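You operate a simulated robot arm through the tools that you are given. There is no shell and no other tool.

You run a simulated robot arm. Do the job below in one go: nothing can be reset, and whatever is moved stays where it is left.

Task
Tip the beaker's peas into the large bowl and stir them in.
Fine: stir with the scoop till no streak shows; beaker and scoop back where they were. Set down upright: beaker.

Only the result counts: the job must be done as asked and must still hold three seconds after the hand-in. Knocking over, shifting, dropping, spilling or breaking anything else fails it.

Robot
A 6-joint arm with a two-finger parallel gripper, fixed in place. Base frame: the origin is at the foot of the arm, x ahead of it, y to its left, z up. Lengths are in cm, angles in degrees, forces in N, time in s.
With the tool pointing down near the work surface it reaches from about 10 to 64 cm from the base axis. Its first joint turns from -166.0 to 166.0 degrees. Payload 4.1 kg.
The TCP is the grasp point between the finger pads, 2.3 cm short of the fingertips. In the tool frame z runs along the fingers and y along their closing line. The gripper opens to 9.4 cm. The fingers are 3.8 cm wide and 1 cm thick; the gripper's body (5.4 by 9.6 cm) begins 3.9 cm behind the TCP.
Orientation is that of the tool frame in the base frame, as a unit quaternion [w, x, y, z]. With the fingers straight down and closing along the base's y, the tool's x points along the base's -x, its y along +y and its z along -z.

Tools
- The arm moves only by the tool servo_tool. Its argument "plan" is a list of rows, each an object (a shift or turn left out is 0, a gripper value left out holds the last) with "rotation": the turn, a rotation vector about the tool's x, y, z in units of 180 degrees (1.0 is 180 degrees), a list of three; "delta_pos": the shift along the tool's x, y, z in units of 250 mm (1.0 is 250 mm), a list of three; "jaw": the opening in per cent of the stroke, from 0 (shut) to 100 (fully open). In form: [{"rotation": [ax, ay, az], "delta_pos": [tx, ty, tz], "jaw": jaw}, ...]. A call has 1 to 20 rows; each row is the pose to reach, as a shift and turn from the pose commanded when the call began, along the tool's axes at that moment. A call with a number of a shift or a turn outside -1 to 1 is refused whole. Rows are played at 5 a second. More than 5 cm and 8.6 degrees between two rows, or a gripper value outside its range, and nothing of the call is played. Where a pose cannot be reached the arm comes as near as it can. A force on the tool above 40 N (or 10 N above the force at the start of the call, whichever is more), or a blocked arm, ends the call early, and 0.2 s more pass. Each finger travels about 4.5 cm/s and halts on what it meets, pressing with about 28 N; the grip force reading is that of the motor and also rises with nothing between the fingers. The clock runs only during rows and for 0.2 s after the last one: add rows that repeat a pose to give the fingers time. The reply holds the time, the measured pose of the TCP, the force on the tool along the base axes, the opening and the grip force, in the units named above and with some noise, with the torque about the TCP (base axes, N m) and any sound that the robot's microphone picked up, and new pictures: "show" is both (left out), scene, wrist or none.
- Cameras (640 x 400 px; columns grow to the right, rows downward): "scene" is fixed at [4.81, 65.01, 149.17]; the picture's right is [-0.78, -0.63, 0.00], its down [-0.39, 0.48, -0.78] and it looks along [0.49, -0.61, -0.62] (base axes); focal length 214 px, centre (320, 200). "wrist" rides on the gripper at [8.7, 1.6, -7.4] in the tool frame; the picture's right is [-0.18, 0.98, 0.00], its down [-0.58, -0.11, -0.81] and it looks along [-0.79, -0.15, 0.59] (tool axes); focal length 243 px, centre (320, 200). There is no depth. A picture from a camera that has moved, and an enlarged one, comes with that camera's place and axes in the base frame and with its lens.
- move_column(by): slides the trunk up (or, below 0, down) by that many cm; the arm rides with it, the base frame stays. It gives what a move gives, with no picture.
- enlarge(camera, box): a new picture of the part [left, top, right, bottom] of that camera's present view, enlarged. No time passes.
- close_job(): hands the job in; it is judged then, once.

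Places have to be worked out from the pictures, the camera data and where the tool is seen. Open the gripper and draw the arm clear of the work before you hand the job in, unless the task says otherwise.

The tools are called after "Request:" as a command line: name --argument value ..., lists and objects as JSON in quotes. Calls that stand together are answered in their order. servo_tool: Moves the arm, as the interface text tells. Its arguments: {"type":"object","properties":{"plan":{"type":"array","items":{"type":"object","properties":{"rotation":{"type":"array","items":{"type":"number"}},"delta_pos":{"type":"array","items":{"type":"number"}},"jaw":{"type":"number"}}}},"show":{"type":"string","enum":["both","scene","wrist","none"]}},"required":["plan"]} The other tools are called the same way: move_column (by) slides the trunk up or down; enlarge (camera, box) takes an enlarged picture of a part of a camera's view; close_job () hands the job in.

At the start:

```text
clock: 0.0
tool_pos: [22.7, 28.39, 131.76]
orientation: [-0.001, 0.0, 1.0, 0.0]
contact_force: [0.5, -0.3, -0.6]
wrist_torque: [0.01, 0.0, 0.02]
grip_width: 9.39
grasp_force: 0.2
trunk travel left (down, up): [-52.5, 6.5]
```

scene: 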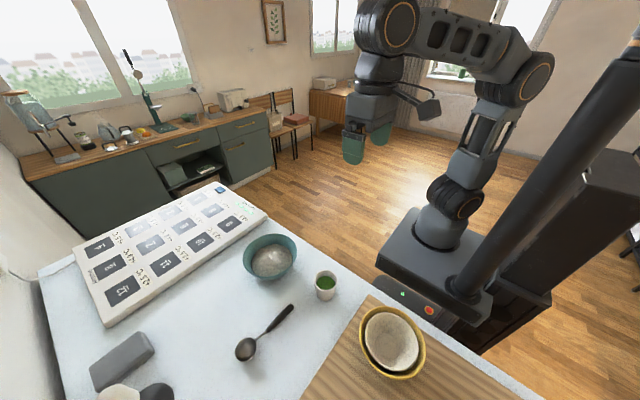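
wrist: 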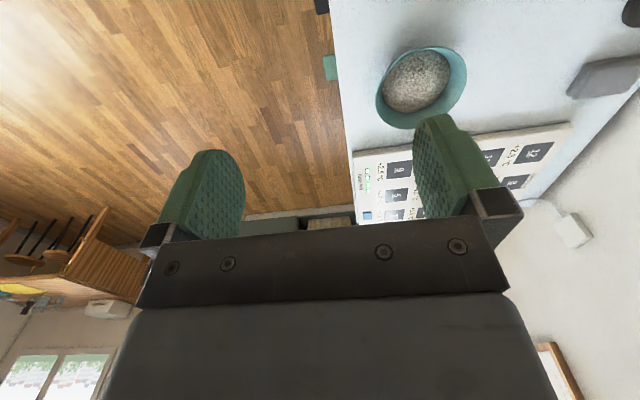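

I'll look closely at the table objects before moving: a cup with green contents near (326,285), a teal bowl near (270,258), a yellow/cream bowl near (392,340) and a spoon near (265,335).

Request:
enlarge --camera "scene" --box '[220, 220, 380, 320]'

Request:
enlarge --camera "scene" --box '[320, 290, 480, 390]'

Request:
enlarge --camera "scene" --box '[210, 290, 338, 370]'

Request:
enlarge --camera "wrist" --box '[320, 0, 640, 200]'

Request:
enlarge --camera "scene" --box '[0, 160, 384, 400]'

```text
4.00 times, centred on (300, 270) of scene
camera zoom: at [4.81, 65.01, 149.17], right [-0.78, -0.63, 0.0], down [-0.39, 0.48, -0.78], along [0.49, -0.61, -0.62], focal length 858 px, centre (400, -80)
```

zoom: 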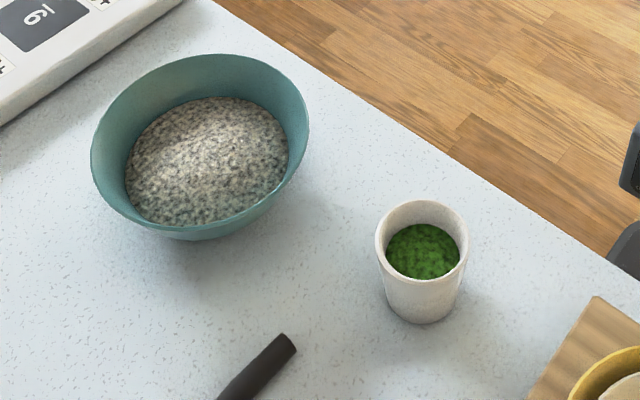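

```text
4.00 times, centred on (400, 340) of scene
camera zoom: at [4.81, 65.01, 149.17], right [-0.78, -0.63, 0.0], down [-0.39, 0.48, -0.78], along [0.49, -0.61, -0.62], focal length 858 px, centre (0, -360)
```

zoom: 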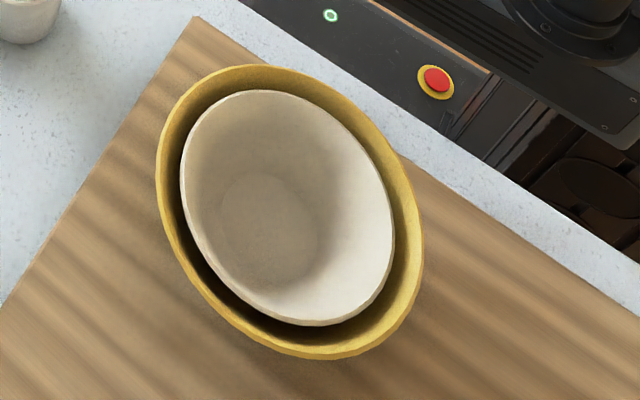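

```text
5.00 times, centred on (274, 330) of scene
camera zoom: at [4.81, 65.01, 149.17], right [-0.78, -0.63, 0.0], down [-0.39, 0.48, -0.78], along [0.49, -0.61, -0.62], focal length 1072 px, centre (550, -450)
```

zoom: 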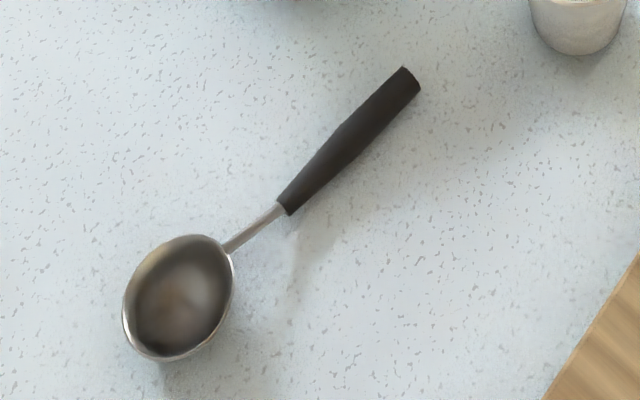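

```text
2.00 times, centred on (480, 100) of wrist
camera zoom: at [14.09, 30.01, 139.4], right [0.18, 0.98, 0.0], down [0.58, -0.11, 0.81], along [0.79, -0.15, -0.59], focal length 485 px, centre (0, 400)
```

zoom: 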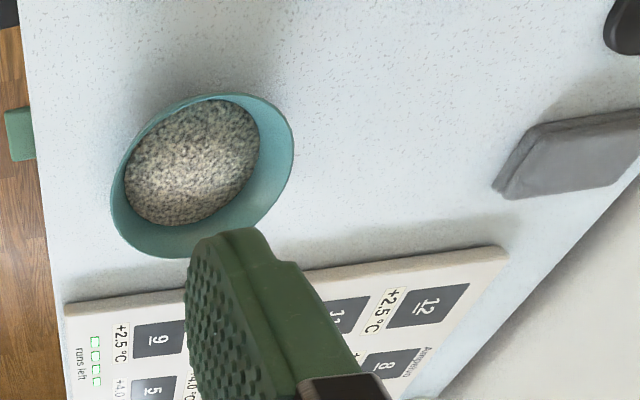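

```text
1.67 times, centred on (192, 280) of scene
camera zoom: at [4.81, 65.01, 149.17], right [-0.78, -0.63, 0.0], down [-0.39, 0.48, -0.78], along [0.49, -0.61, -0.62], focal length 358 px, centre (533, 67)
```

zoom: 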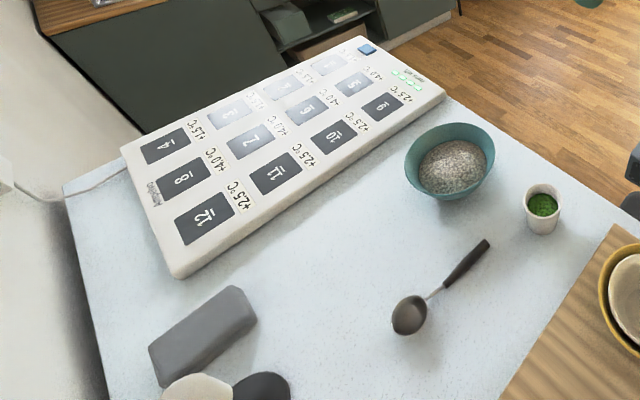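

The teal bowl with grains is about 16 cm across at roughly (41,44), rim z≈96, so it is the large bowl. The beaker is near (23,40), and the spoon handle lies along y at x≈29, y≈48–56. First I turn the tool to horizontal, pointing +y with the camera on top, well above the table, for a better view.

Request:
servo_tool --plan '[{"rotation": [-0.0241, 0.0241, 0.0241], "delta_pos": [-0.00325, 0.009, 0.042]}, {"rotation": [-0.0481, 0.0481, 0.0481], "delta_pos": [-0.0065, 0.018, 0.084]}, {"rotation": [-0.0722, 0.0722, 0.0722], "delta_pos": [-0.00975, 0.027, 0.126]}, {"rotation": [-0.0962, 0.0962, 0.0962], "delta_pos": [-0.013, 0.036, 0.168]}, {"rotation": [-0.1203, 0.1203, 0.1203], "delta_pos": [-0.01625, 0.045, 0.21]}, {"rotation": [-0.1443, 0.1443, 0.1443], "delta_pos": [-0.0195, 0.054, 0.252]}, {"rotation": [-0.1684, 0.1684, 0.1684], "delta_pos": [-0.02275, 0.063, 0.294]}, {"rotation": [-0.1924, 0.1924, 0.1924], "delta_pos": [-0.026, 0.072, 0.336]}, {"rotation": [-0.2165, 0.2165, 0.2165], "delta_pos": [-0.02925, 0.081, 0.378]}, {"rotation": [-0.2406, 0.2406, 0.2406], "delta_pos": [-0.0325, 0.09, 0.42]}, {"rotation": [-0.2646, 0.2646, 0.2646], "delta_pos": [-0.03575, 0.099, 0.462]}, {"rotation": [-0.2887, 0.2887, 0.2887], "delta_pos": [-0.039, 0.108, 0.504]}, {"rotation": [-0.3127, 0.3127, 0.3127], "delta_pos": [-0.04225, 0.117, 0.546]}, {"rotation": [-0.3368, 0.3368, 0.3368], "delta_pos": [-0.0455, 0.126, 0.588]}, {"rotation": [-0.3608, 0.3608, 0.3608], "delta_pos": [-0.04875, 0.135, 0.63]}, {"rotation": [-0.3849, 0.3849, 0.3849], "delta_pos": [-0.052, 0.144, 0.672]}, {"rotation": [-0.3849, 0.3849, 0.3849], "delta_pos": [-0.052, 0.144, 0.672]}]' --show "both"

```text
clock: 3.6
tool_pos: [25.64, 33.13, 115.43]
orientation: [0.501, -0.5, -0.5, -0.5]
contact_force: [0.4, -0.1, 0.1]
wrist_torque: [-0.01, -0.01, 0.01]
grip_width: 9.4
grasp_force: 0.2
out of reach, approached as far as the arm can: row 15, 16, 17
trunk travel left (down, up): [-52.5, 6.5]
camera wrist: at [27.2, 25.74, 124.27], right [0.98, 0.0, -0.18], down [-0.11, -0.81, -0.58], along [-0.15, 0.59, -0.79], focal length 243 px, centre (320, 200)
```

scene: 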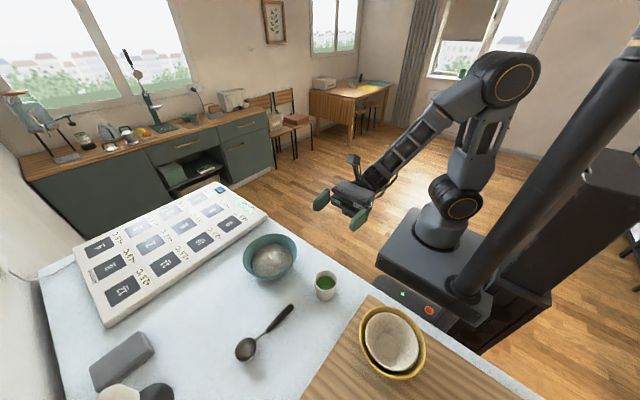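
wrist: 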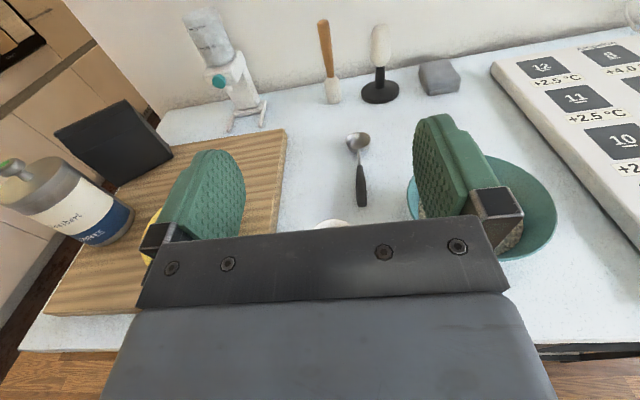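

The tool is now horizontal; it stopped about 2 cm short of the commanded spot at the inner reach limit. The wrist view shows the spoon between the fingers and the bowl to the right, so I zoom in on both.

Request:
enlarge --camera "wrist" --box '[280, 90, 440, 190]'

Request:
enlarge --camera "wrist" --box '[260, 130, 580, 330]'

```text
4.00 times, centred on (360, 140) of wrist
camera zoom: at [27.2, 25.74, 124.27], right [0.98, 0.0, -0.18], down [-0.11, -0.81, -0.58], along [-0.15, 0.59, -0.79], focal length 970 px, centre (160, 440)
```

zoom: 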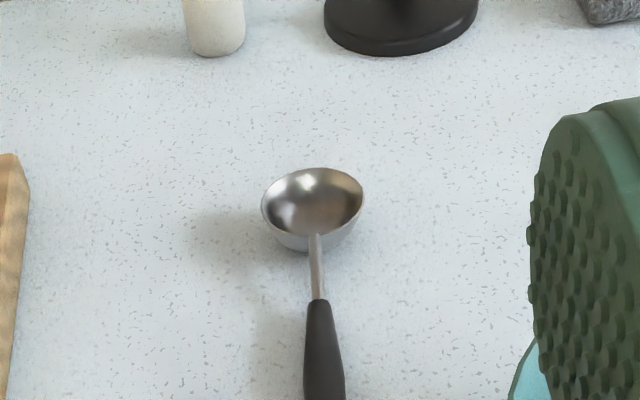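

```text
2.00 times, centred on (420, 230) of wrist
camera zoom: at [27.2, 25.74, 124.27], right [0.98, 0.0, -0.18], down [-0.11, -0.81, -0.58], along [-0.15, 0.59, -0.79], focal length 485 px, centre (120, 140)
```

zoom: 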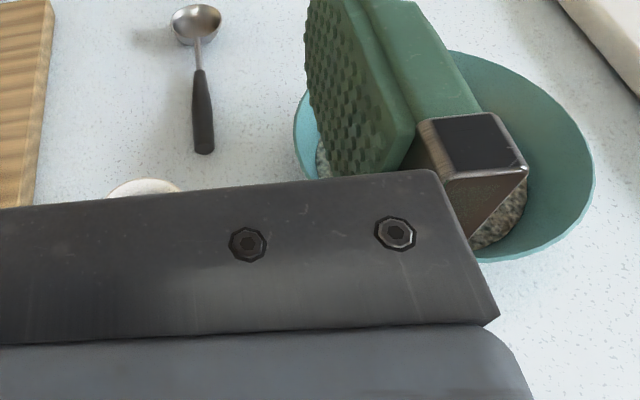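

Triangulating from both cameras puts the spoon handle end at about (27.9,48.5,91.3) and the scoop bowl near (28.6,62.2). I lower toward the beaker but stop short of it, to see it in the wrist view and check how the commanded pose carries over.

Request:
servo_tool --plan '[{"delta_pos": [-0.1, -0.008, 0.01]}, {"delta_pos": [-0.2, -0.016, 0.02]}, {"delta_pos": [-0.3, -0.024, 0.03]}, {"delta_pos": [-0.4, -0.032, 0.04]}, {"delta_pos": [-0.4, -0.032, 0.04]}]'

```text
clock: 4.8
tool_pos: [25.0, 34.32, 105.29]
orientation: [0.501, -0.499, -0.5, -0.5]
contact_force: [0.8, 0.4, -0.1]
wrist_torque: [-0.04, -0.02, -0.02]
grip_width: 9.39
grasp_force: 0.0
out of reach, approached as far as the arm can: row 1, 2, 3, 4, 5
trunk travel left (down, up): [-52.5, 6.5]
camera wrist: at [26.63, 26.95, 114.17], right [0.98, 0.0, -0.18], down [-0.11, -0.81, -0.58], along [-0.15, 0.59, -0.79], focal length 243 px, centre (320, 200)
```

scene: 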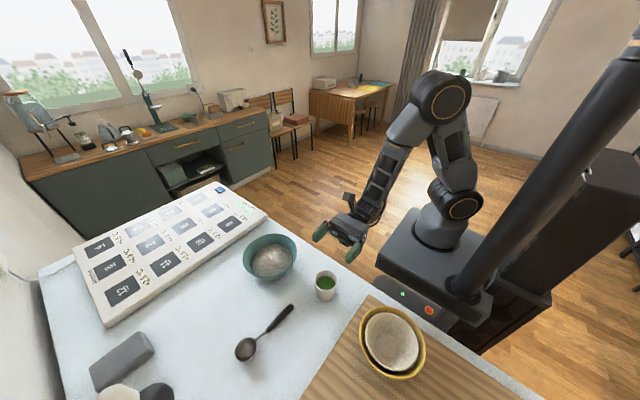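
wrist: 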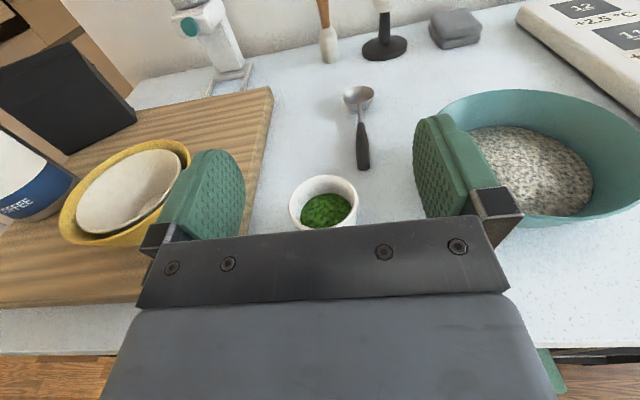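

Each target so far lies just inside the arm's inner reach limit, but the beaker at y≈40 is further out. I zoom in to locate the beaker exactly.

Request:
enlarge --camera "wrist" --box '[240, 140, 400, 240]'

Request:
enlarge --camera "scene" --box '[294, 260, 358, 300]'

Request:
enlarge --camera "wrist" --box '[400, 60, 640, 210]'

```text
4.00 times, centred on (320, 190) of wrist
camera zoom: at [26.63, 26.95, 114.17], right [0.98, 0.0, -0.18], down [-0.11, -0.81, -0.58], along [-0.15, 0.59, -0.79], focal length 970 px, centre (320, 240)
```

zoom: 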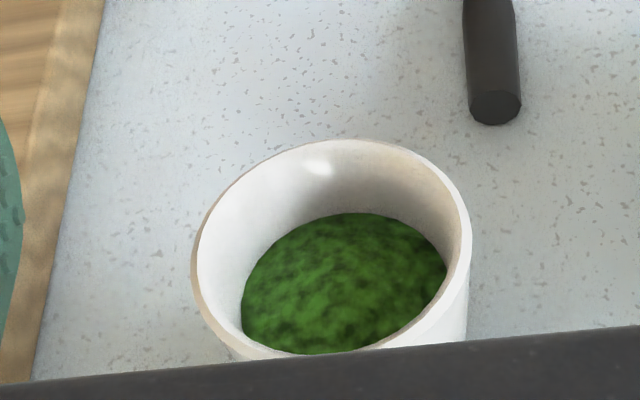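

```text
10.00 times, centred on (326, 280) of scene
camera zoom: at [4.81, 65.01, 149.17], right [-0.78, -0.63, 0.0], down [-0.39, 0.48, -0.78], along [0.49, -0.61, -0.62], focal length 2145 px, centre (260, -600)
```

zoom: 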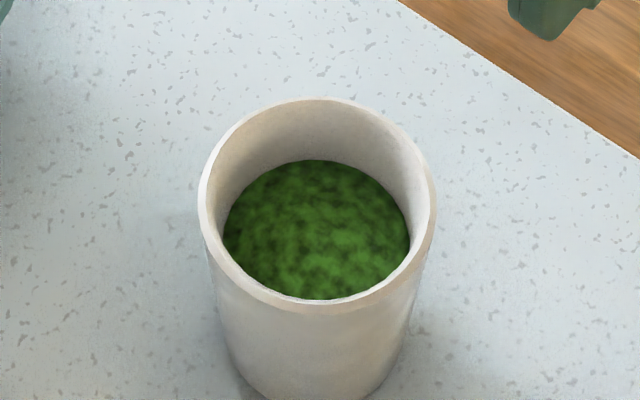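

```text
2.67 times, centred on (520, 135) of wrist
camera zoom: at [26.63, 26.95, 114.17], right [0.98, 0.0, -0.18], down [-0.11, -0.81, -0.58], along [-0.15, 0.59, -0.79], focal length 647 px, centre (-213, 373)
```

zoom: 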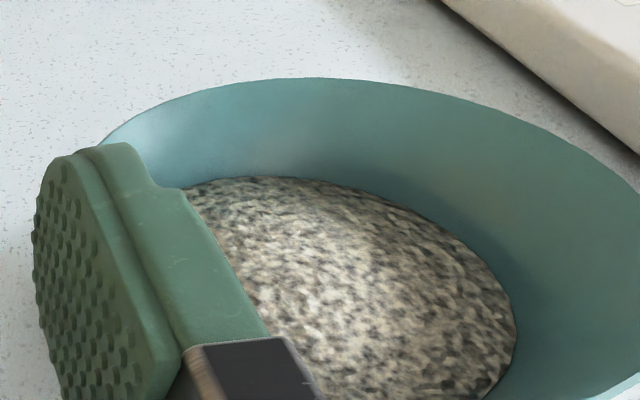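

The beaker rim centre comes out near (23.5,39.5,96.8), diameter about 6.3 cm. I need its base and the table height more precisely.

Request:
enlarge --camera "scene" --box '[294, 266, 358, 306]'

Request:
enlarge --camera "scene" --box '[226, 320, 290, 360]'

Request:
enlarge --camera "scene" --box '[238, 225, 318, 275]'

```text
10.00 times, centred on (326, 286) of scene
camera zoom: at [4.81, 65.01, 149.17], right [-0.78, -0.63, 0.0], down [-0.39, 0.48, -0.78], along [0.49, -0.61, -0.62], focal length 2145 px, centre (260, -660)
```

zoom: 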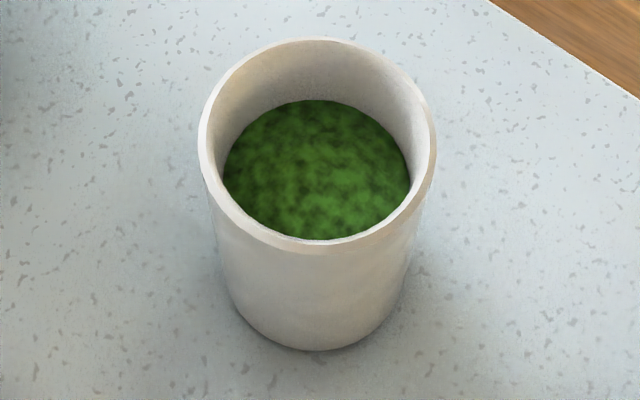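

```text
10.00 times, centred on (258, 340) of scene
camera zoom: at [4.81, 65.01, 149.17], right [-0.78, -0.63, 0.0], down [-0.39, 0.48, -0.78], along [0.49, -0.61, -0.62], focal length 2145 px, centre (940, -1200)
```

zoom: 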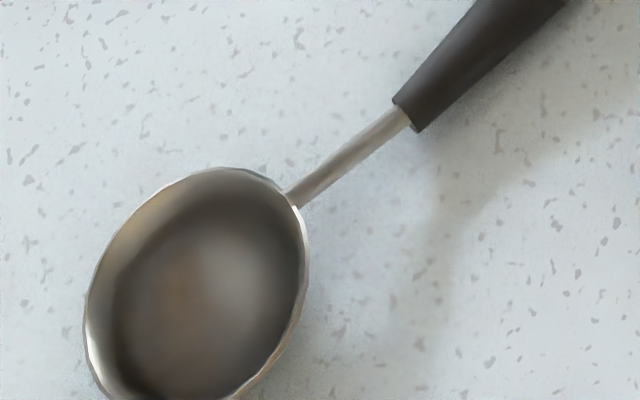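

```text
8.00 times, centred on (278, 250) of scene
camera zoom: at [4.81, 65.01, 149.17], right [-0.78, -0.63, 0.0], down [-0.39, 0.48, -0.78], along [0.49, -0.61, -0.62], focal length 1716 px, centre (656, -200)
```

zoom: 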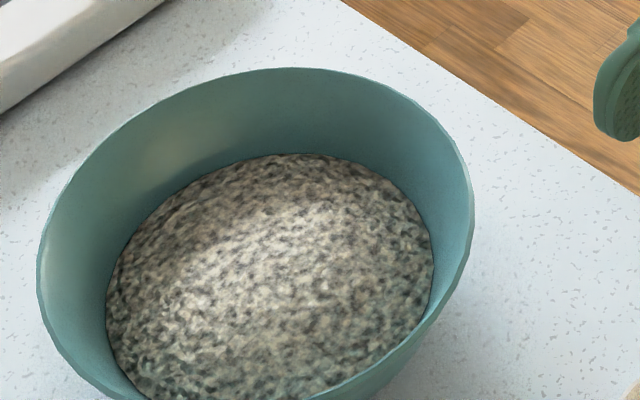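

The table top works out to z≈90, with the beaker about 6.7 cm tall. I now tilt the fingers 15° down and go to a pre-grasp point in front of the beaker, staying higher than its rim.

Request:
servo_tool --plan '[{"rotation": [0, -0.0208, 0], "delta_pos": [-0.05, -0.015, -0.003]}, {"rotation": [0, -0.0417, 0], "delta_pos": [-0.1, -0.03, -0.006]}, {"rotation": [0, -0.0625, 0], "delta_pos": [-0.15, -0.045, -0.009]}, {"rotation": [0, -0.0833, 0], "delta_pos": [-0.2, -0.06, -0.012]}, {"rotation": [0, -0.0833, 0], "delta_pos": [-0.252, -0.06, -0.012]}, {"rotation": [0, -0.0833, 0], "delta_pos": [-0.252, -0.06, -0.012]}]'

```text
clock: 6.2
tool_pos: [23.92, 34.55, 98.94]
orientation: [-0.431, 0.56, 0.562, 0.43]
contact_force: [0.5, -0.4, 0.0]
wrist_torque: [-0.04, 0.03, 0.02]
grip_width: 9.39
grasp_force: 0.1
out of reach, approached as far as the arm can: row 2, 3, 4, 5, 6
trunk travel left (down, up): [-52.5, 6.5]
camera wrist: at [25.53, 29.51, 109.47], right [0.98, -0.05, -0.18], down [-0.11, -0.93, -0.35], along [-0.15, 0.37, -0.92], focal length 243 px, centre (320, 200)
```

scene: 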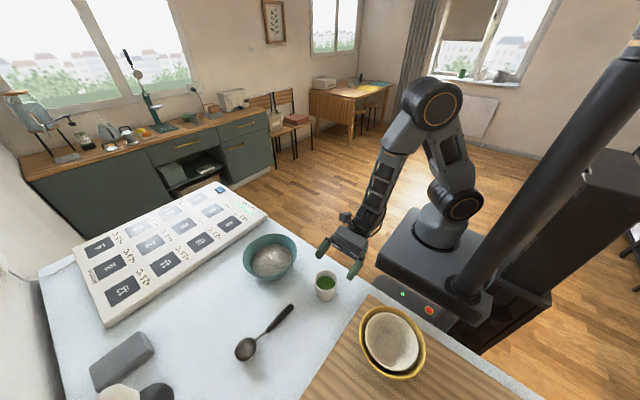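
wrist: 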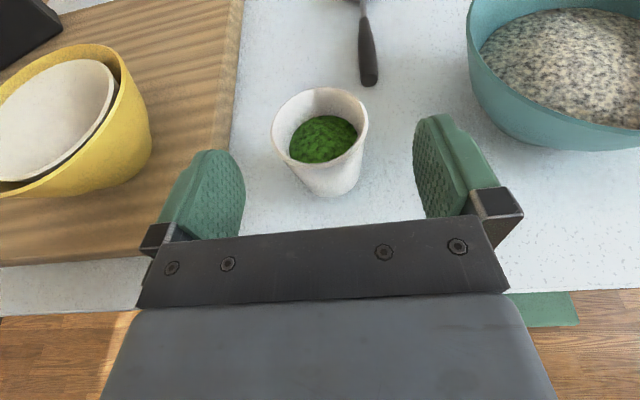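

The readings agree on a beaker at (23.5,39.5) on a table at z≈90.2, centred between the open fingers. I descend and slide forward so the fingers straddle it, stopping a little short to check.

Request:
servo_tool --plan '[{"delta_pos": [-0.055, -0.0168, 0.017]}, {"delta_pos": [-0.111, -0.0168, 0.034]}, {"delta_pos": [-0.114, -0.0168, 0.08]}, {"delta_pos": [-0.117, -0.0168, 0.127]}, {"delta_pos": [-0.1204, -0.0168, 0.1752]}, {"delta_pos": [-0.1204, -0.0168, 0.1752]}]'

```text
clock: 7.6
tool_pos: [23.48, 37.9, 94.83]
orientation: [-0.43, 0.561, 0.561, 0.43]
contact_force: [0.0, -0.5, -0.2]
wrist_torque: [-0.01, 0.0, -0.01]
grip_width: 9.38
grasp_force: 0.0
trunk travel left (down, up): [-52.5, 6.5]
camera wrist: at [25.06, 33.0, 105.39], right [0.98, -0.05, -0.18], down [-0.11, -0.93, -0.35], along [-0.15, 0.37, -0.92], focal length 243 px, centre (320, 200)
```

scene: 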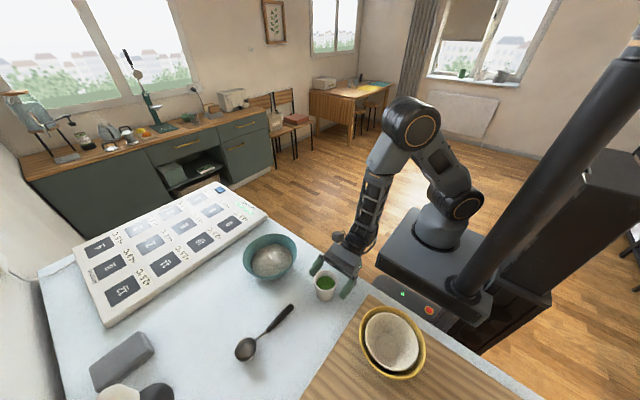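
wrist: 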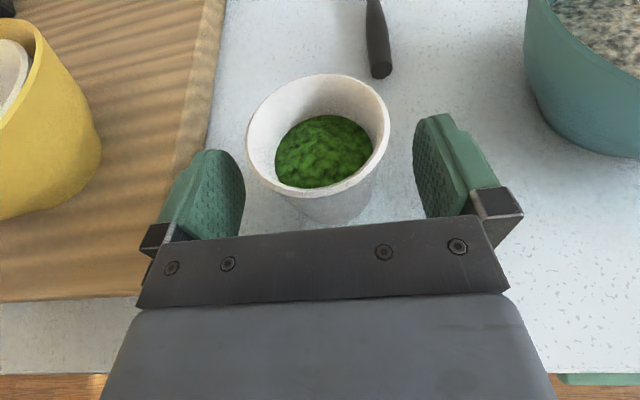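

The rim centre now reads (23.7,39.5), so the beaker sits between the fingers. I move the last 1.7 cm and close gently on it.

Request:
servo_tool --plan '[{"delta_pos": [0.0, 0.0034, 0.035]}, {"delta_pos": [0.001, 0.0068, 0.07]}, {"delta_pos": [0.001, 0.0068, 0.07]}, {"delta_pos": [0.001, 0.0068, 0.07], "jaw": 80}, {"delta_pos": [0.001, 0.0068, 0.07], "jaw": 70}, {"delta_pos": [0.001, 0.0068, 0.07], "jaw": 60}, {"delta_pos": [0.001, 0.0068, 0.07], "jaw": 50}, {"delta_pos": [0.001, 0.0068, 0.07], "jaw": 50}, {"delta_pos": [0.001, 0.0068, 0.07], "jaw": 50}]'

```text
clock: 9.6
tool_pos: [23.59, 39.62, 94.43]
orientation: [-0.431, 0.56, 0.562, 0.43]
contact_force: [-0.1, -0.1, 0.2]
wrist_torque: [-0.02, 0.0, 0.0]
grip_width: 5.49
grasp_force: 27.8
trunk travel left (down, up): [-52.5, 6.5]
camera wrist: at [25.25, 34.67, 104.95], right [0.98, -0.05, -0.18], down [-0.11, -0.93, -0.35], along [-0.15, 0.37, -0.92], focal length 243 px, centre (320, 200)
```

scene: 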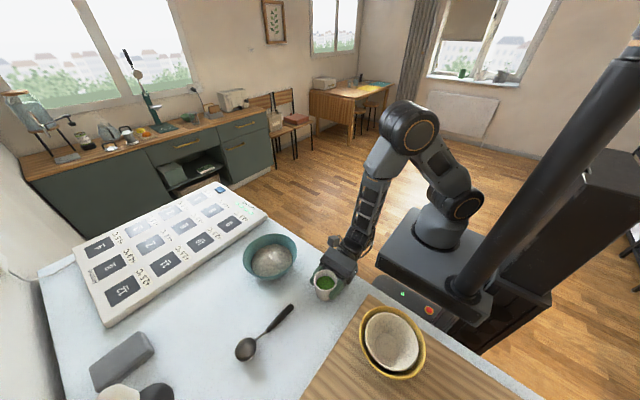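
wrist: 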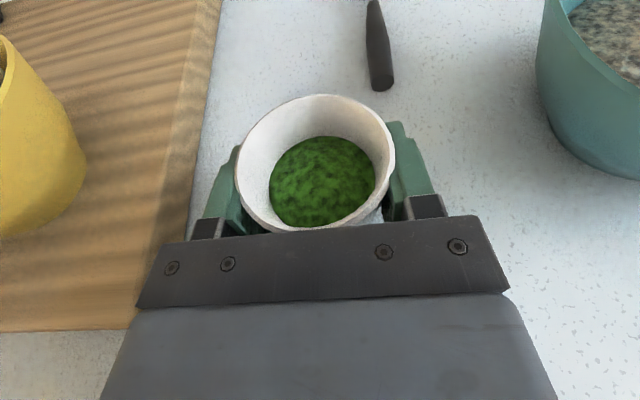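

Beaker gripped: width 5.49 cm, 28 N. I lift it 10 cm straight up, then carry it upright over the teal bowl, whose centre I put at about (41.8,43).

Request:
servo_tool --plan '[{"delta_pos": [0.06, 0, -0.016]}, {"delta_pos": [0.13, 0, -0.035]}, {"delta_pos": [0.22, 0, -0.059]}, {"delta_pos": [0.31, 0, -0.083]}, {"delta_pos": [0.386, 0, -0.1035]}, {"delta_pos": [0.389, 0.05, -0.095]}, {"delta_pos": [0.392, 0.12, -0.08]}, {"delta_pos": [0.396, 0.2, -0.065]}, {"delta_pos": [0.4, 0.28, -0.05]}, {"delta_pos": [0.405, 0.36, -0.033]}, {"delta_pos": [0.41, 0.44, -0.015]}, {"delta_pos": [0.415, 0.52, 0.003]}, {"delta_pos": [0.42, 0.6, 0.018]}, {"delta_pos": [0.4216, 0.65, 0.0278]}, {"delta_pos": [0.4216, 0.674, 0.0278]}, {"delta_pos": [0.4216, 0.674, 0.0278]}]'

```text
clock: 13.0
tool_pos: [40.46, 43.07, 104.46]
orientation: [-0.43, 0.561, 0.562, 0.43]
contact_force: [0.0, -0.2, -1.1]
wrist_torque: [0.02, 0.02, -0.01]
grip_width: 5.5
grasp_force: 28.0
trunk travel left (down, up): [-52.5, 6.5]
camera wrist: at [42.07, 38.07, 114.95], right [0.98, -0.05, -0.18], down [-0.11, -0.93, -0.35], along [-0.15, 0.37, -0.92], focal length 243 px, centre (320, 200)
```

scene: 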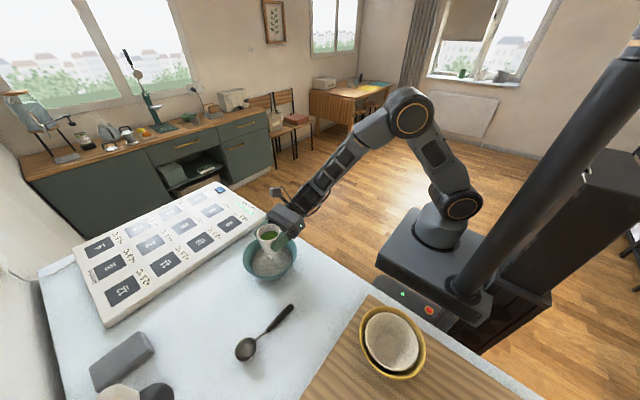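
wrist: 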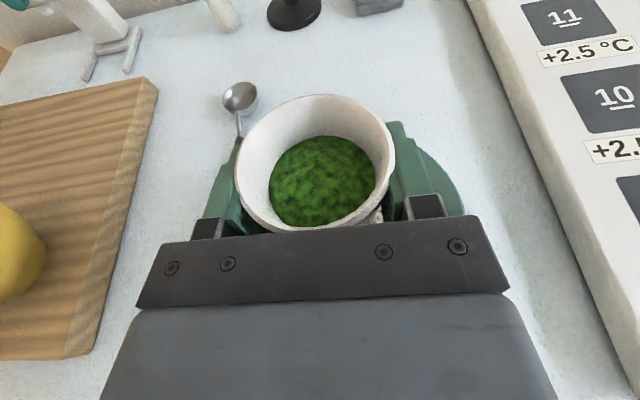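

The beaker is over the bowl, still upright. I zoom in to check its alignment with the rim before pouring.

Request:
enlarge --camera "scene" --box '[222, 205, 318, 265]'

Request:
enlarge --camera "wrist" --box '[180, 70, 500, 270]'

Request:
enlarge --camera "scene" --box '[222, 232, 318, 292]'

```text
6.67 times, centred on (270, 235) of scene
camera zoom: at [4.81, 65.01, 149.17], right [-0.78, -0.63, 0.0], down [-0.39, 0.48, -0.78], along [0.49, -0.61, -0.62], focal length 1430 px, centre (653, -33)
```

zoom: 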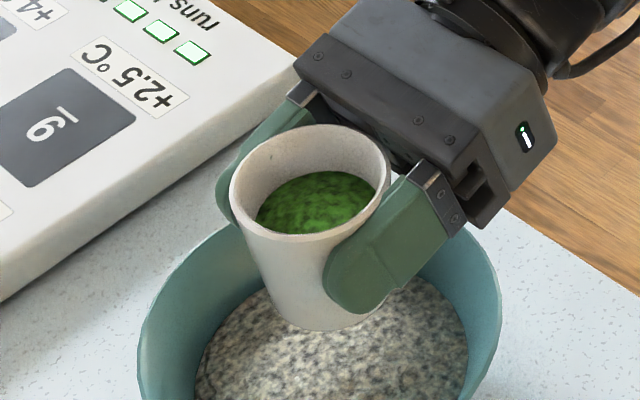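

```text
2.00 times, centred on (340, 170) of wrist
camera zoom: at [42.07, 38.07, 114.95], right [0.98, -0.05, -0.18], down [-0.11, -0.93, -0.35], along [-0.15, 0.37, -0.92], focal length 485 px, centre (280, 260)
```

zoom: 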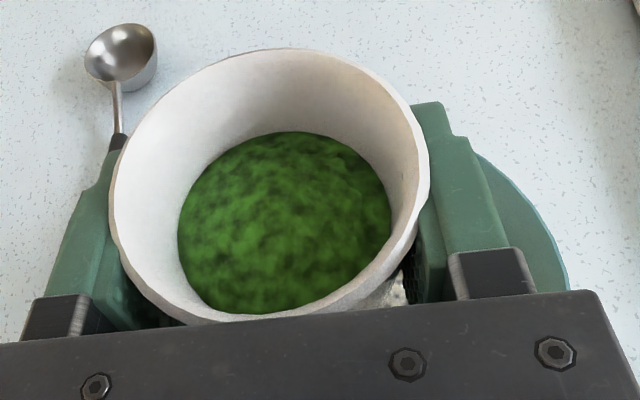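

```text
6.67 times, centred on (270, 262) of scene
camera zoom: at [4.81, 65.01, 149.17], right [-0.78, -0.63, 0.0], down [-0.39, 0.48, -0.78], along [0.49, -0.61, -0.62], focal length 1430 px, centre (653, -213)
```

zoom: 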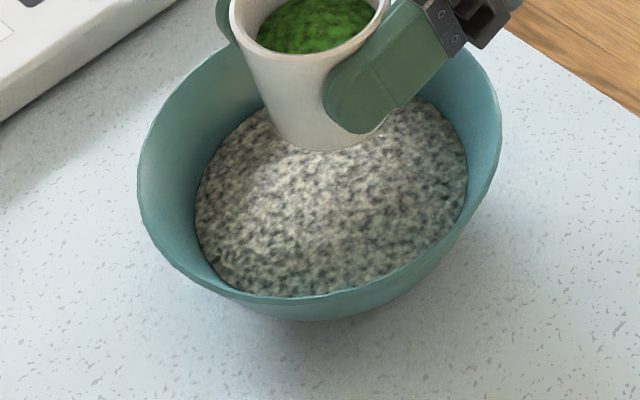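

The bowl rim is centred at about (41.7,42.8), z≈96.5, diameter 16, with the grain surface near z≈94, so the beaker is well placed. I start rolling it slowly toward +x while lowering by 1 cm.

Request:
servo_tool --plan '[{"rotation": [0, 0, 0.028], "delta_pos": [-0.013, 0, 0.0035]}, {"rotation": [0, 0, 0.056], "delta_pos": [-0.026, 0, 0.007]}, {"rotation": [0, 0, 0.084], "delta_pos": [-0.0386, 0, 0.0104]}, {"rotation": [0, 0, 0.112], "delta_pos": [-0.0386, 0, 0.0104]}, {"rotation": [0, 0, 0.14], "delta_pos": [-0.0386, 0, 0.0104]}, {"rotation": [0, 0, 0.168], "delta_pos": [-0.0386, 0, 0.0104]}, {"rotation": [0, 0, 0.196], "delta_pos": [-0.0386, 0, 0.0104]}, {"rotation": [0, 0, 0.224], "delta_pos": [-0.0386, 0, 0.0104]}, {"rotation": [0, 0, 0.252], "delta_pos": [-0.0386, 0, 0.0104]}, {"rotation": [0, 0, 0.28], "delta_pos": [-0.0386, 0, 0.0104]}, {"rotation": [0, 0, 0.308], "delta_pos": [-0.0386, 0, 0.0104]}, {"rotation": [0, 0, 0.336], "delta_pos": [-0.0386, 0, 0.0104]}, {"rotation": [0, 0, 0.364], "delta_pos": [-0.0386, 0, 0.0104]}, {"rotation": [0, 0, 0.392], "delta_pos": [-0.0386, 0, 0.0104]}, {"rotation": [0, 0, 0.42], "delta_pos": [-0.0386, 0, 0.0104]}, {"rotation": [0, 0, 0.444], "delta_pos": [-0.0386, 0, 0.0104]}, {"rotation": [0, 0, 0.444], "delta_pos": [-0.0386, 0, 0.0104]}]'

```text
clock: 16.6
tool_pos: [40.52, 42.88, 103.4]
orientation: [-0.606, 0.79, 0.07, 0.053]
contact_force: [-0.2, -0.9, -0.7]
wrist_torque: [-0.02, -0.04, 0.04]
grip_width: 5.49
grasp_force: 28.4
trunk travel left (down, up): [-52.5, 6.5]
camera wrist: at [49.3, 35.81, 105.5], right [-0.01, -0.26, -0.97], down [-0.59, -0.78, 0.21], along [-0.81, 0.57, -0.14], focal length 243 px, centre (320, 200)
```

scene: 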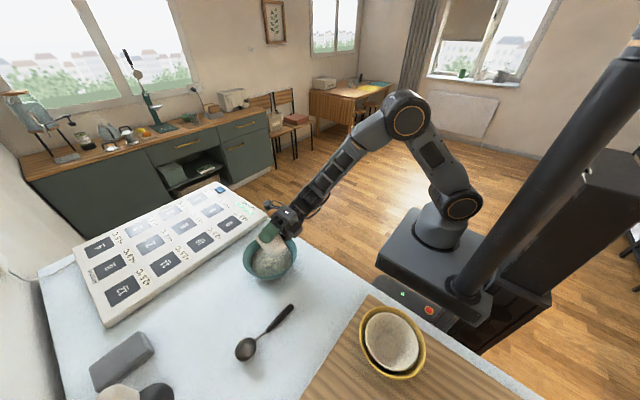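
wrist: 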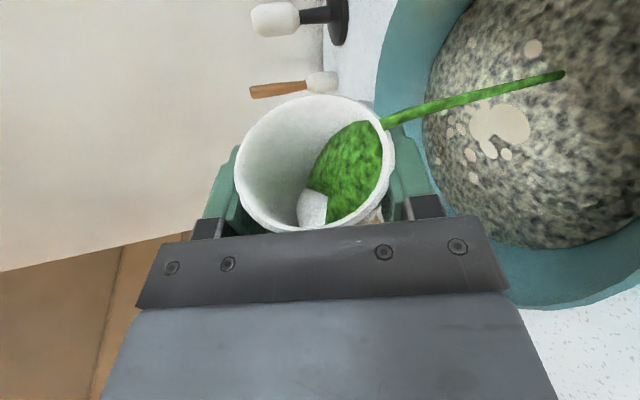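

A green stream is running from the lip onto the grains inside the bowl. I keep rolling slowly to about 130° and hold so the beaker empties.

Request:
servo_tool --plan '[{"rotation": [0, 0, 0.02]}, {"rotation": [0, 0, 0.04]}, {"rotation": [0, 0, 0.06]}, {"rotation": [0, 0, 0.08]}, {"rotation": [0, 0, 0.1]}, {"rotation": [0, 0, 0.12]}, {"rotation": [0, 0, 0.14]}, {"rotation": [0, 0, 0.16]}, {"rotation": [0, 0, 0.18]}, {"rotation": [0, 0, 0.2]}, {"rotation": [0, 0, 0.22]}, {"rotation": [0, 0, 0.24]}, {"rotation": [0, 0, 0.26]}, {"rotation": [0, 0, 0.28]}, {"rotation": [0, 0, 0.28]}, {"rotation": [0, 0, 0.28]}, {"rotation": [0, 0, 0.28]}, {"rotation": [0, 0, 0.28]}]'

```text
clock: 20.4
tool_pos: [40.46, 42.91, 103.45]
orientation: [-0.571, 0.745, -0.273, -0.21]
contact_force: [0.1, 0.3, -1.3]
wrist_torque: [0.01, -0.01, 0.02]
grip_width: 5.51
grasp_force: 27.4
trunk travel left (down, up): [-52.5, 6.5]
camera wrist: at [46.01, 34.06, 98.99], right [-0.78, -0.16, -0.61], down [-0.37, -0.66, 0.65], along [-0.51, 0.73, 0.45], focal length 243 px, centre (320, 200)
```

scene: 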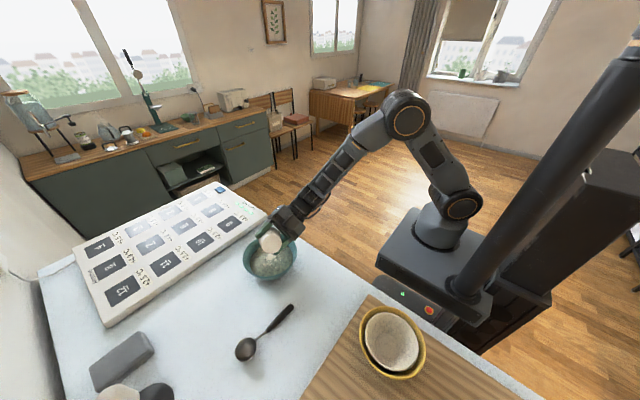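
wrist: 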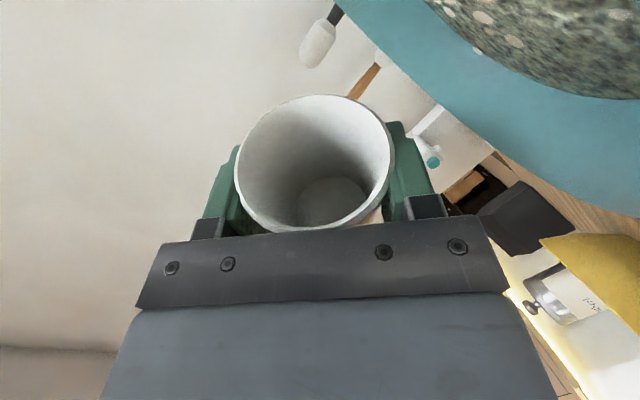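

The beaker is empty and nothing is outside the bowl. I roll it back upright in place.

Request:
servo_tool --plan '[{"rotation": [0, 0, -0.03]}, {"rotation": [0, 0, -0.07]}, {"rotation": [0, 0, -0.11]}, {"rotation": [0, 0, -0.15]}, {"rotation": [0, 0, -0.19]}, {"rotation": [0, 0, -0.23]}, {"rotation": [0, 0, -0.27]}, {"rotation": [0, 0, -0.31]}, {"rotation": [0, 0, -0.35]}, {"rotation": [0, 0, -0.39]}, {"rotation": [0, 0, -0.43]}, {"rotation": [0, 0, -0.47]}, {"rotation": [0, 0, -0.51]}, {"rotation": [0, 0, -0.55]}, {"rotation": [0, 0, -0.59]}, {"rotation": [0, 0, -0.63]}, {"rotation": [0, 0, -0.665]}, {"rotation": [0, 0, -0.7]}, {"rotation": [0, 0, -0.724]}, {"rotation": [0, 0, -0.724]}]'

```text
clock: 24.6
tool_pos: [40.56, 42.94, 103.36]
orientation: [-0.431, 0.56, 0.562, 0.43]
contact_force: [0.3, -0.6, -0.9]
wrist_torque: [-0.01, 0.01, 0.04]
grip_width: 5.45
grasp_force: 28.4
trunk travel left (down, up): [-52.5, 6.5]
camera wrist: at [42.09, 38.06, 113.95], right [0.98, -0.05, -0.18], down [-0.11, -0.93, -0.35], along [-0.15, 0.37, -0.92], focal length 243 px, centre (320, 200)
```

scene: 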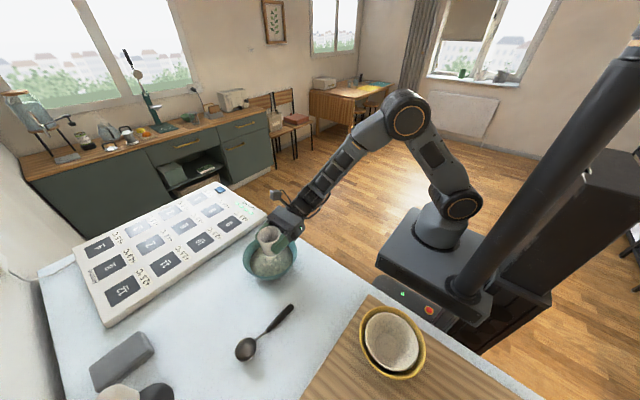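
wrist: 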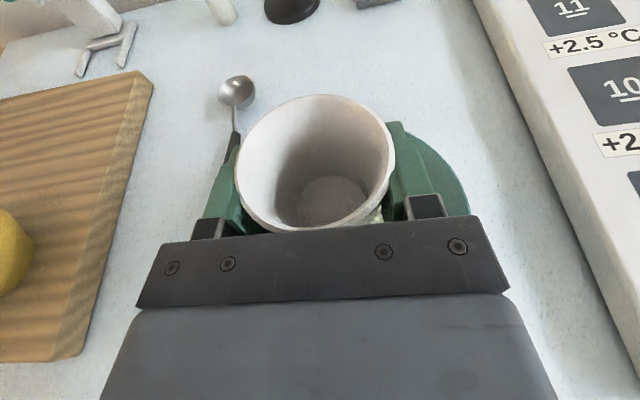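

Upright again. I carry the beaker back along the same path to just above its original spot at (23.65,39.6).

Request:
servo_tool --plan '[{"delta_pos": [0.0386, 0, -0.0104]}, {"delta_pos": [0.035, -0.05, -0.02]}, {"delta_pos": [0.031, -0.13, -0.036]}, {"delta_pos": [0.027, -0.21, -0.052]}, {"delta_pos": [0.022, -0.29, -0.068]}, {"delta_pos": [0.018, -0.37, -0.084]}, {"delta_pos": [0.014, -0.45, -0.1]}, {"delta_pos": [0.01, -0.53, -0.116]}, {"delta_pos": [0.006, -0.61, -0.13]}, {"delta_pos": [0.0034, -0.66, -0.1417]}, {"delta_pos": [0.0034, -0.674, -0.1417]}, {"delta_pos": [-0.07, -0.674, -0.122]}, {"delta_pos": [-0.15, -0.674, -0.1]}, {"delta_pos": [-0.23, -0.674, -0.079]}, {"delta_pos": [-0.3057, -0.674, -0.0588]}, {"delta_pos": [-0.3057, -0.674, -0.0588]}]'

```text
clock: 28.0
tool_pos: [23.66, 39.55, 96.39]
orientation: [-0.43, 0.561, 0.561, 0.431]
contact_force: [0.4, 1.0, -1.2]
wrist_torque: [0.0, -0.03, -0.03]
grip_width: 5.46
grasp_force: 28.2
trunk travel left (down, up): [-52.5, 6.5]
camera wrist: at [25.26, 34.66, 106.95], right [0.98, -0.05, -0.18], down [-0.11, -0.93, -0.35], along [-0.15, 0.37, -0.92], focal length 243 px, centre (320, 200)
```

scene: 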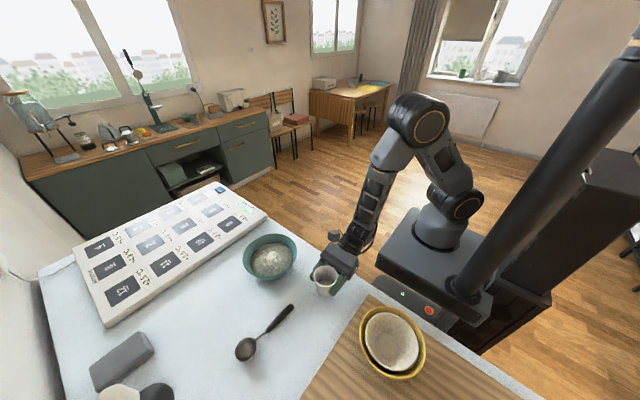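
wrist: 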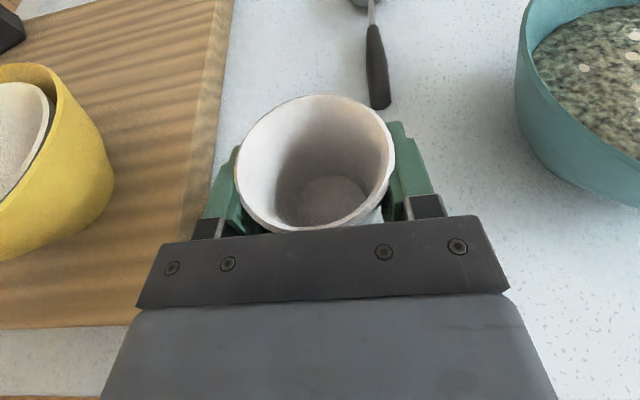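

The beaker is 2 cm above its original spot. I lower it slowly and check for table contact before releasing.

Request:
servo_tool --plan '[{"delta_pos": [-0.02, 0, 0.0054]}, {"delta_pos": [-0.04, 0, 0.0107]}, {"delta_pos": [-0.055, 0, 0.0147]}, {"delta_pos": [-0.066, 0, 0.0177]}, {"delta_pos": [-0.0735, 0, 0.0197]}, {"delta_pos": [-0.0773, 0, 0.0207]}, {"delta_pos": [-0.0773, 0, 0.0207]}]'

```text
clock: 29.6
tool_pos: [23.74, 39.71, 94.42]
orientation: [-0.43, 0.561, 0.561, 0.43]
contact_force: [-0.1, -0.4, 0.3]
wrist_torque: [-0.04, -0.02, 0.02]
grip_width: 5.47
grasp_force: 27.6
trunk travel left (down, up): [-52.5, 6.5]
camera wrist: at [25.25, 34.66, 104.94], right [0.98, -0.05, -0.18], down [-0.11, -0.93, -0.35], along [-0.15, 0.37, -0.92], focal length 243 px, centre (320, 200)
```

scene: 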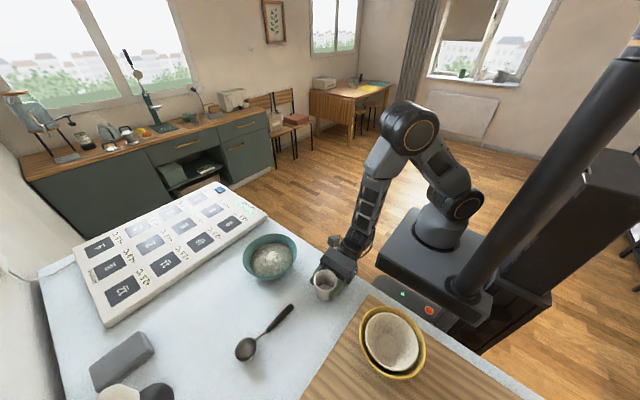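
wrist: 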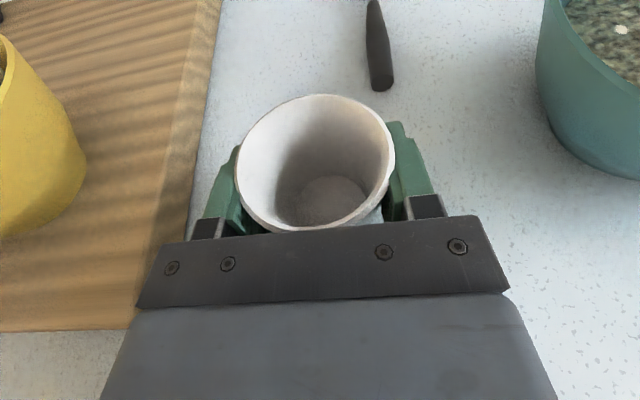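

The reaction went from −1.2 N to about 0, so the beaker is standing on the table exactly where it was gripped. I open the fingers and back off, then rise clear.

Request:
servo_tool --plan '[{"jaw": 70}, {"jaw": 85}, {"jaw": 100}, {"jaw": 100}, {"jaw": 100}, {"delta_pos": [0, 0, -0.03], "jaw": 100}, {"delta_pos": [0, 0, -0.06], "jaw": 100}, {"delta_pos": [0, 0, -0.1], "jaw": 100}, {"delta_pos": [0.05, 0, -0.113], "jaw": 100}, {"delta_pos": [0.15, 0, -0.14], "jaw": 100}, {"delta_pos": [0.27, 0, -0.172], "jaw": 100}, {"delta_pos": [0.38, 0, -0.2], "jaw": 100}, {"delta_pos": [0.38, 0, -0.2], "jaw": 100}]'

```text
clock: 32.4
tool_pos: [23.73, 37.2, 105.04]
orientation: [-0.431, 0.561, 0.562, 0.43]
contact_force: [-0.4, -0.4, 0.4]
wrist_torque: [-0.04, -0.03, -0.02]
grip_width: 9.39
grasp_force: 0.0
trunk travel left (down, up): [-52.5, 6.5]
camera wrist: at [25.22, 32.23, 115.5], right [0.98, -0.05, -0.18], down [-0.11, -0.93, -0.35], along [-0.15, 0.37, -0.92], focal length 243 px, centre (320, 200)
```

scene: 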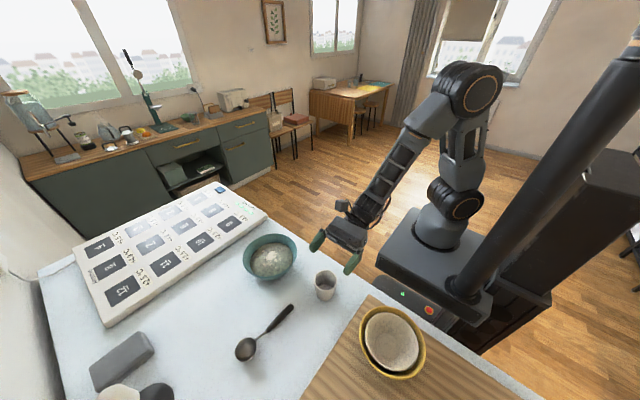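
wrist: 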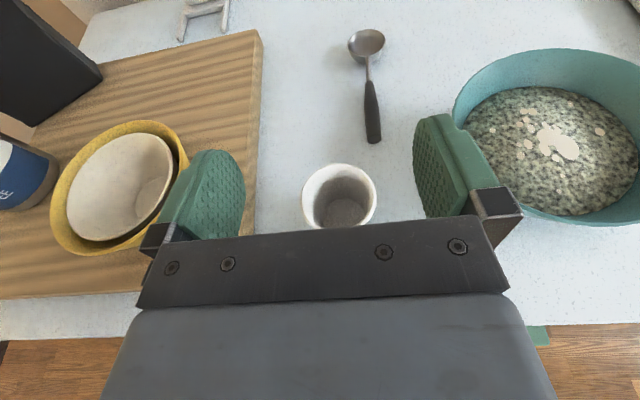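

The beaker stands upright at its spot. In the bowl I now see pale streaks that need stirring; I zoom in on the spoon and the bowl.

Request:
enlarge --camera "wrist" --box '[300, 15, 460, 115]'

Request:
enlarge --camera "wrist" --box '[330, 60, 426, 160]'

Request:
enlarge --camera "wrist" --box '[440, 35, 640, 235]'

Request:
enlarge --camera "scene" --box '[230, 298, 300, 364]'

Request:
enlarge --camera "scene" --box '[294, 266, 358, 306]'

```text
4.00 times, centred on (380, 65) of wrist
camera zoom: at [25.22, 32.23, 115.5], right [0.98, -0.05, -0.18], down [-0.11, -0.93, -0.35], along [-0.15, 0.37, -0.92], focal length 970 px, centre (80, 740)
```

zoom: 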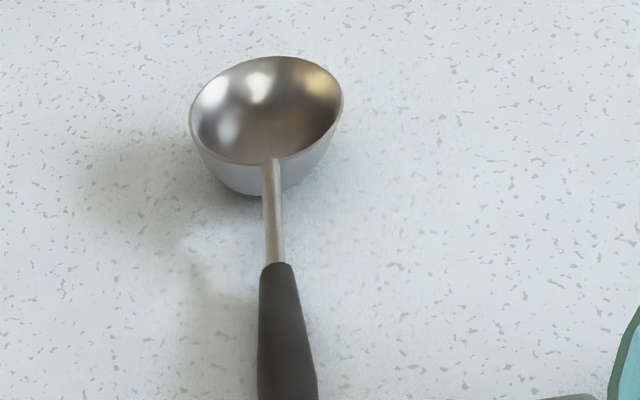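

```text
4.00 times, centred on (378, 110) of wrist
camera zoom: at [25.22, 32.23, 115.5], right [0.98, -0.05, -0.18], down [-0.11, -0.93, -0.35], along [-0.15, 0.37, -0.92], focal length 970 px, centre (88, 560)
```

zoom: 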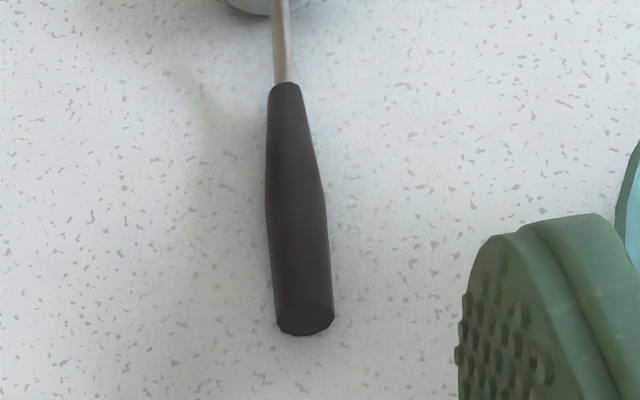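

```text
2.00 times, centred on (540, 135) of wrist
camera zoom: at [25.22, 32.23, 115.5], right [0.98, -0.05, -0.18], down [-0.11, -0.93, -0.35], along [-0.15, 0.37, -0.92], focal length 485 px, centre (-120, 330)
```

zoom: 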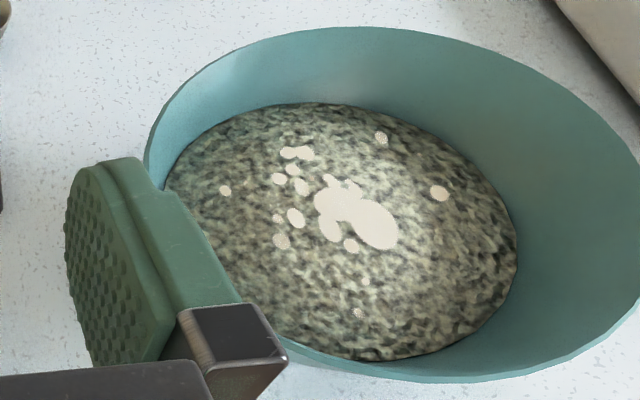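

```text
6.06 times, centred on (265, 331) of scene
camera zoom: at [4.81, 65.01, 149.17], right [-0.78, -0.63, 0.0], down [-0.39, 0.48, -0.78], along [0.49, -0.61, -0.62], focal length 1300 px, centre (653, -594)
```

zoom: 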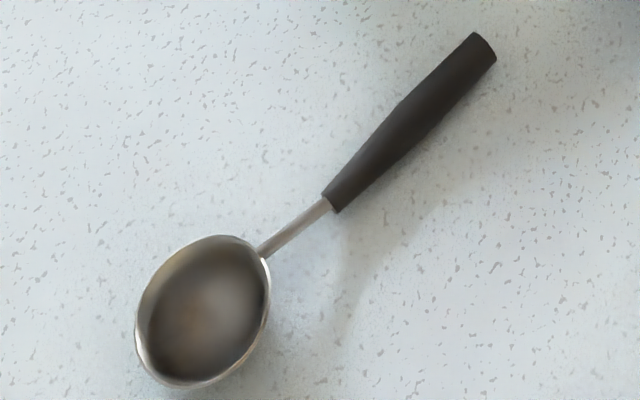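

```text
10.00 times, centred on (326, 286) of scene
camera zoom: at [4.81, 65.01, 149.17], right [-0.78, -0.63, 0.0], down [-0.39, 0.48, -0.78], along [0.49, -0.61, -0.62], focal length 2145 px, centre (260, -660)
```

zoom: 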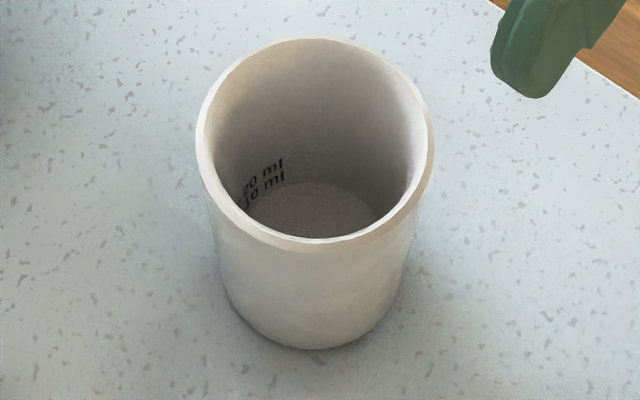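

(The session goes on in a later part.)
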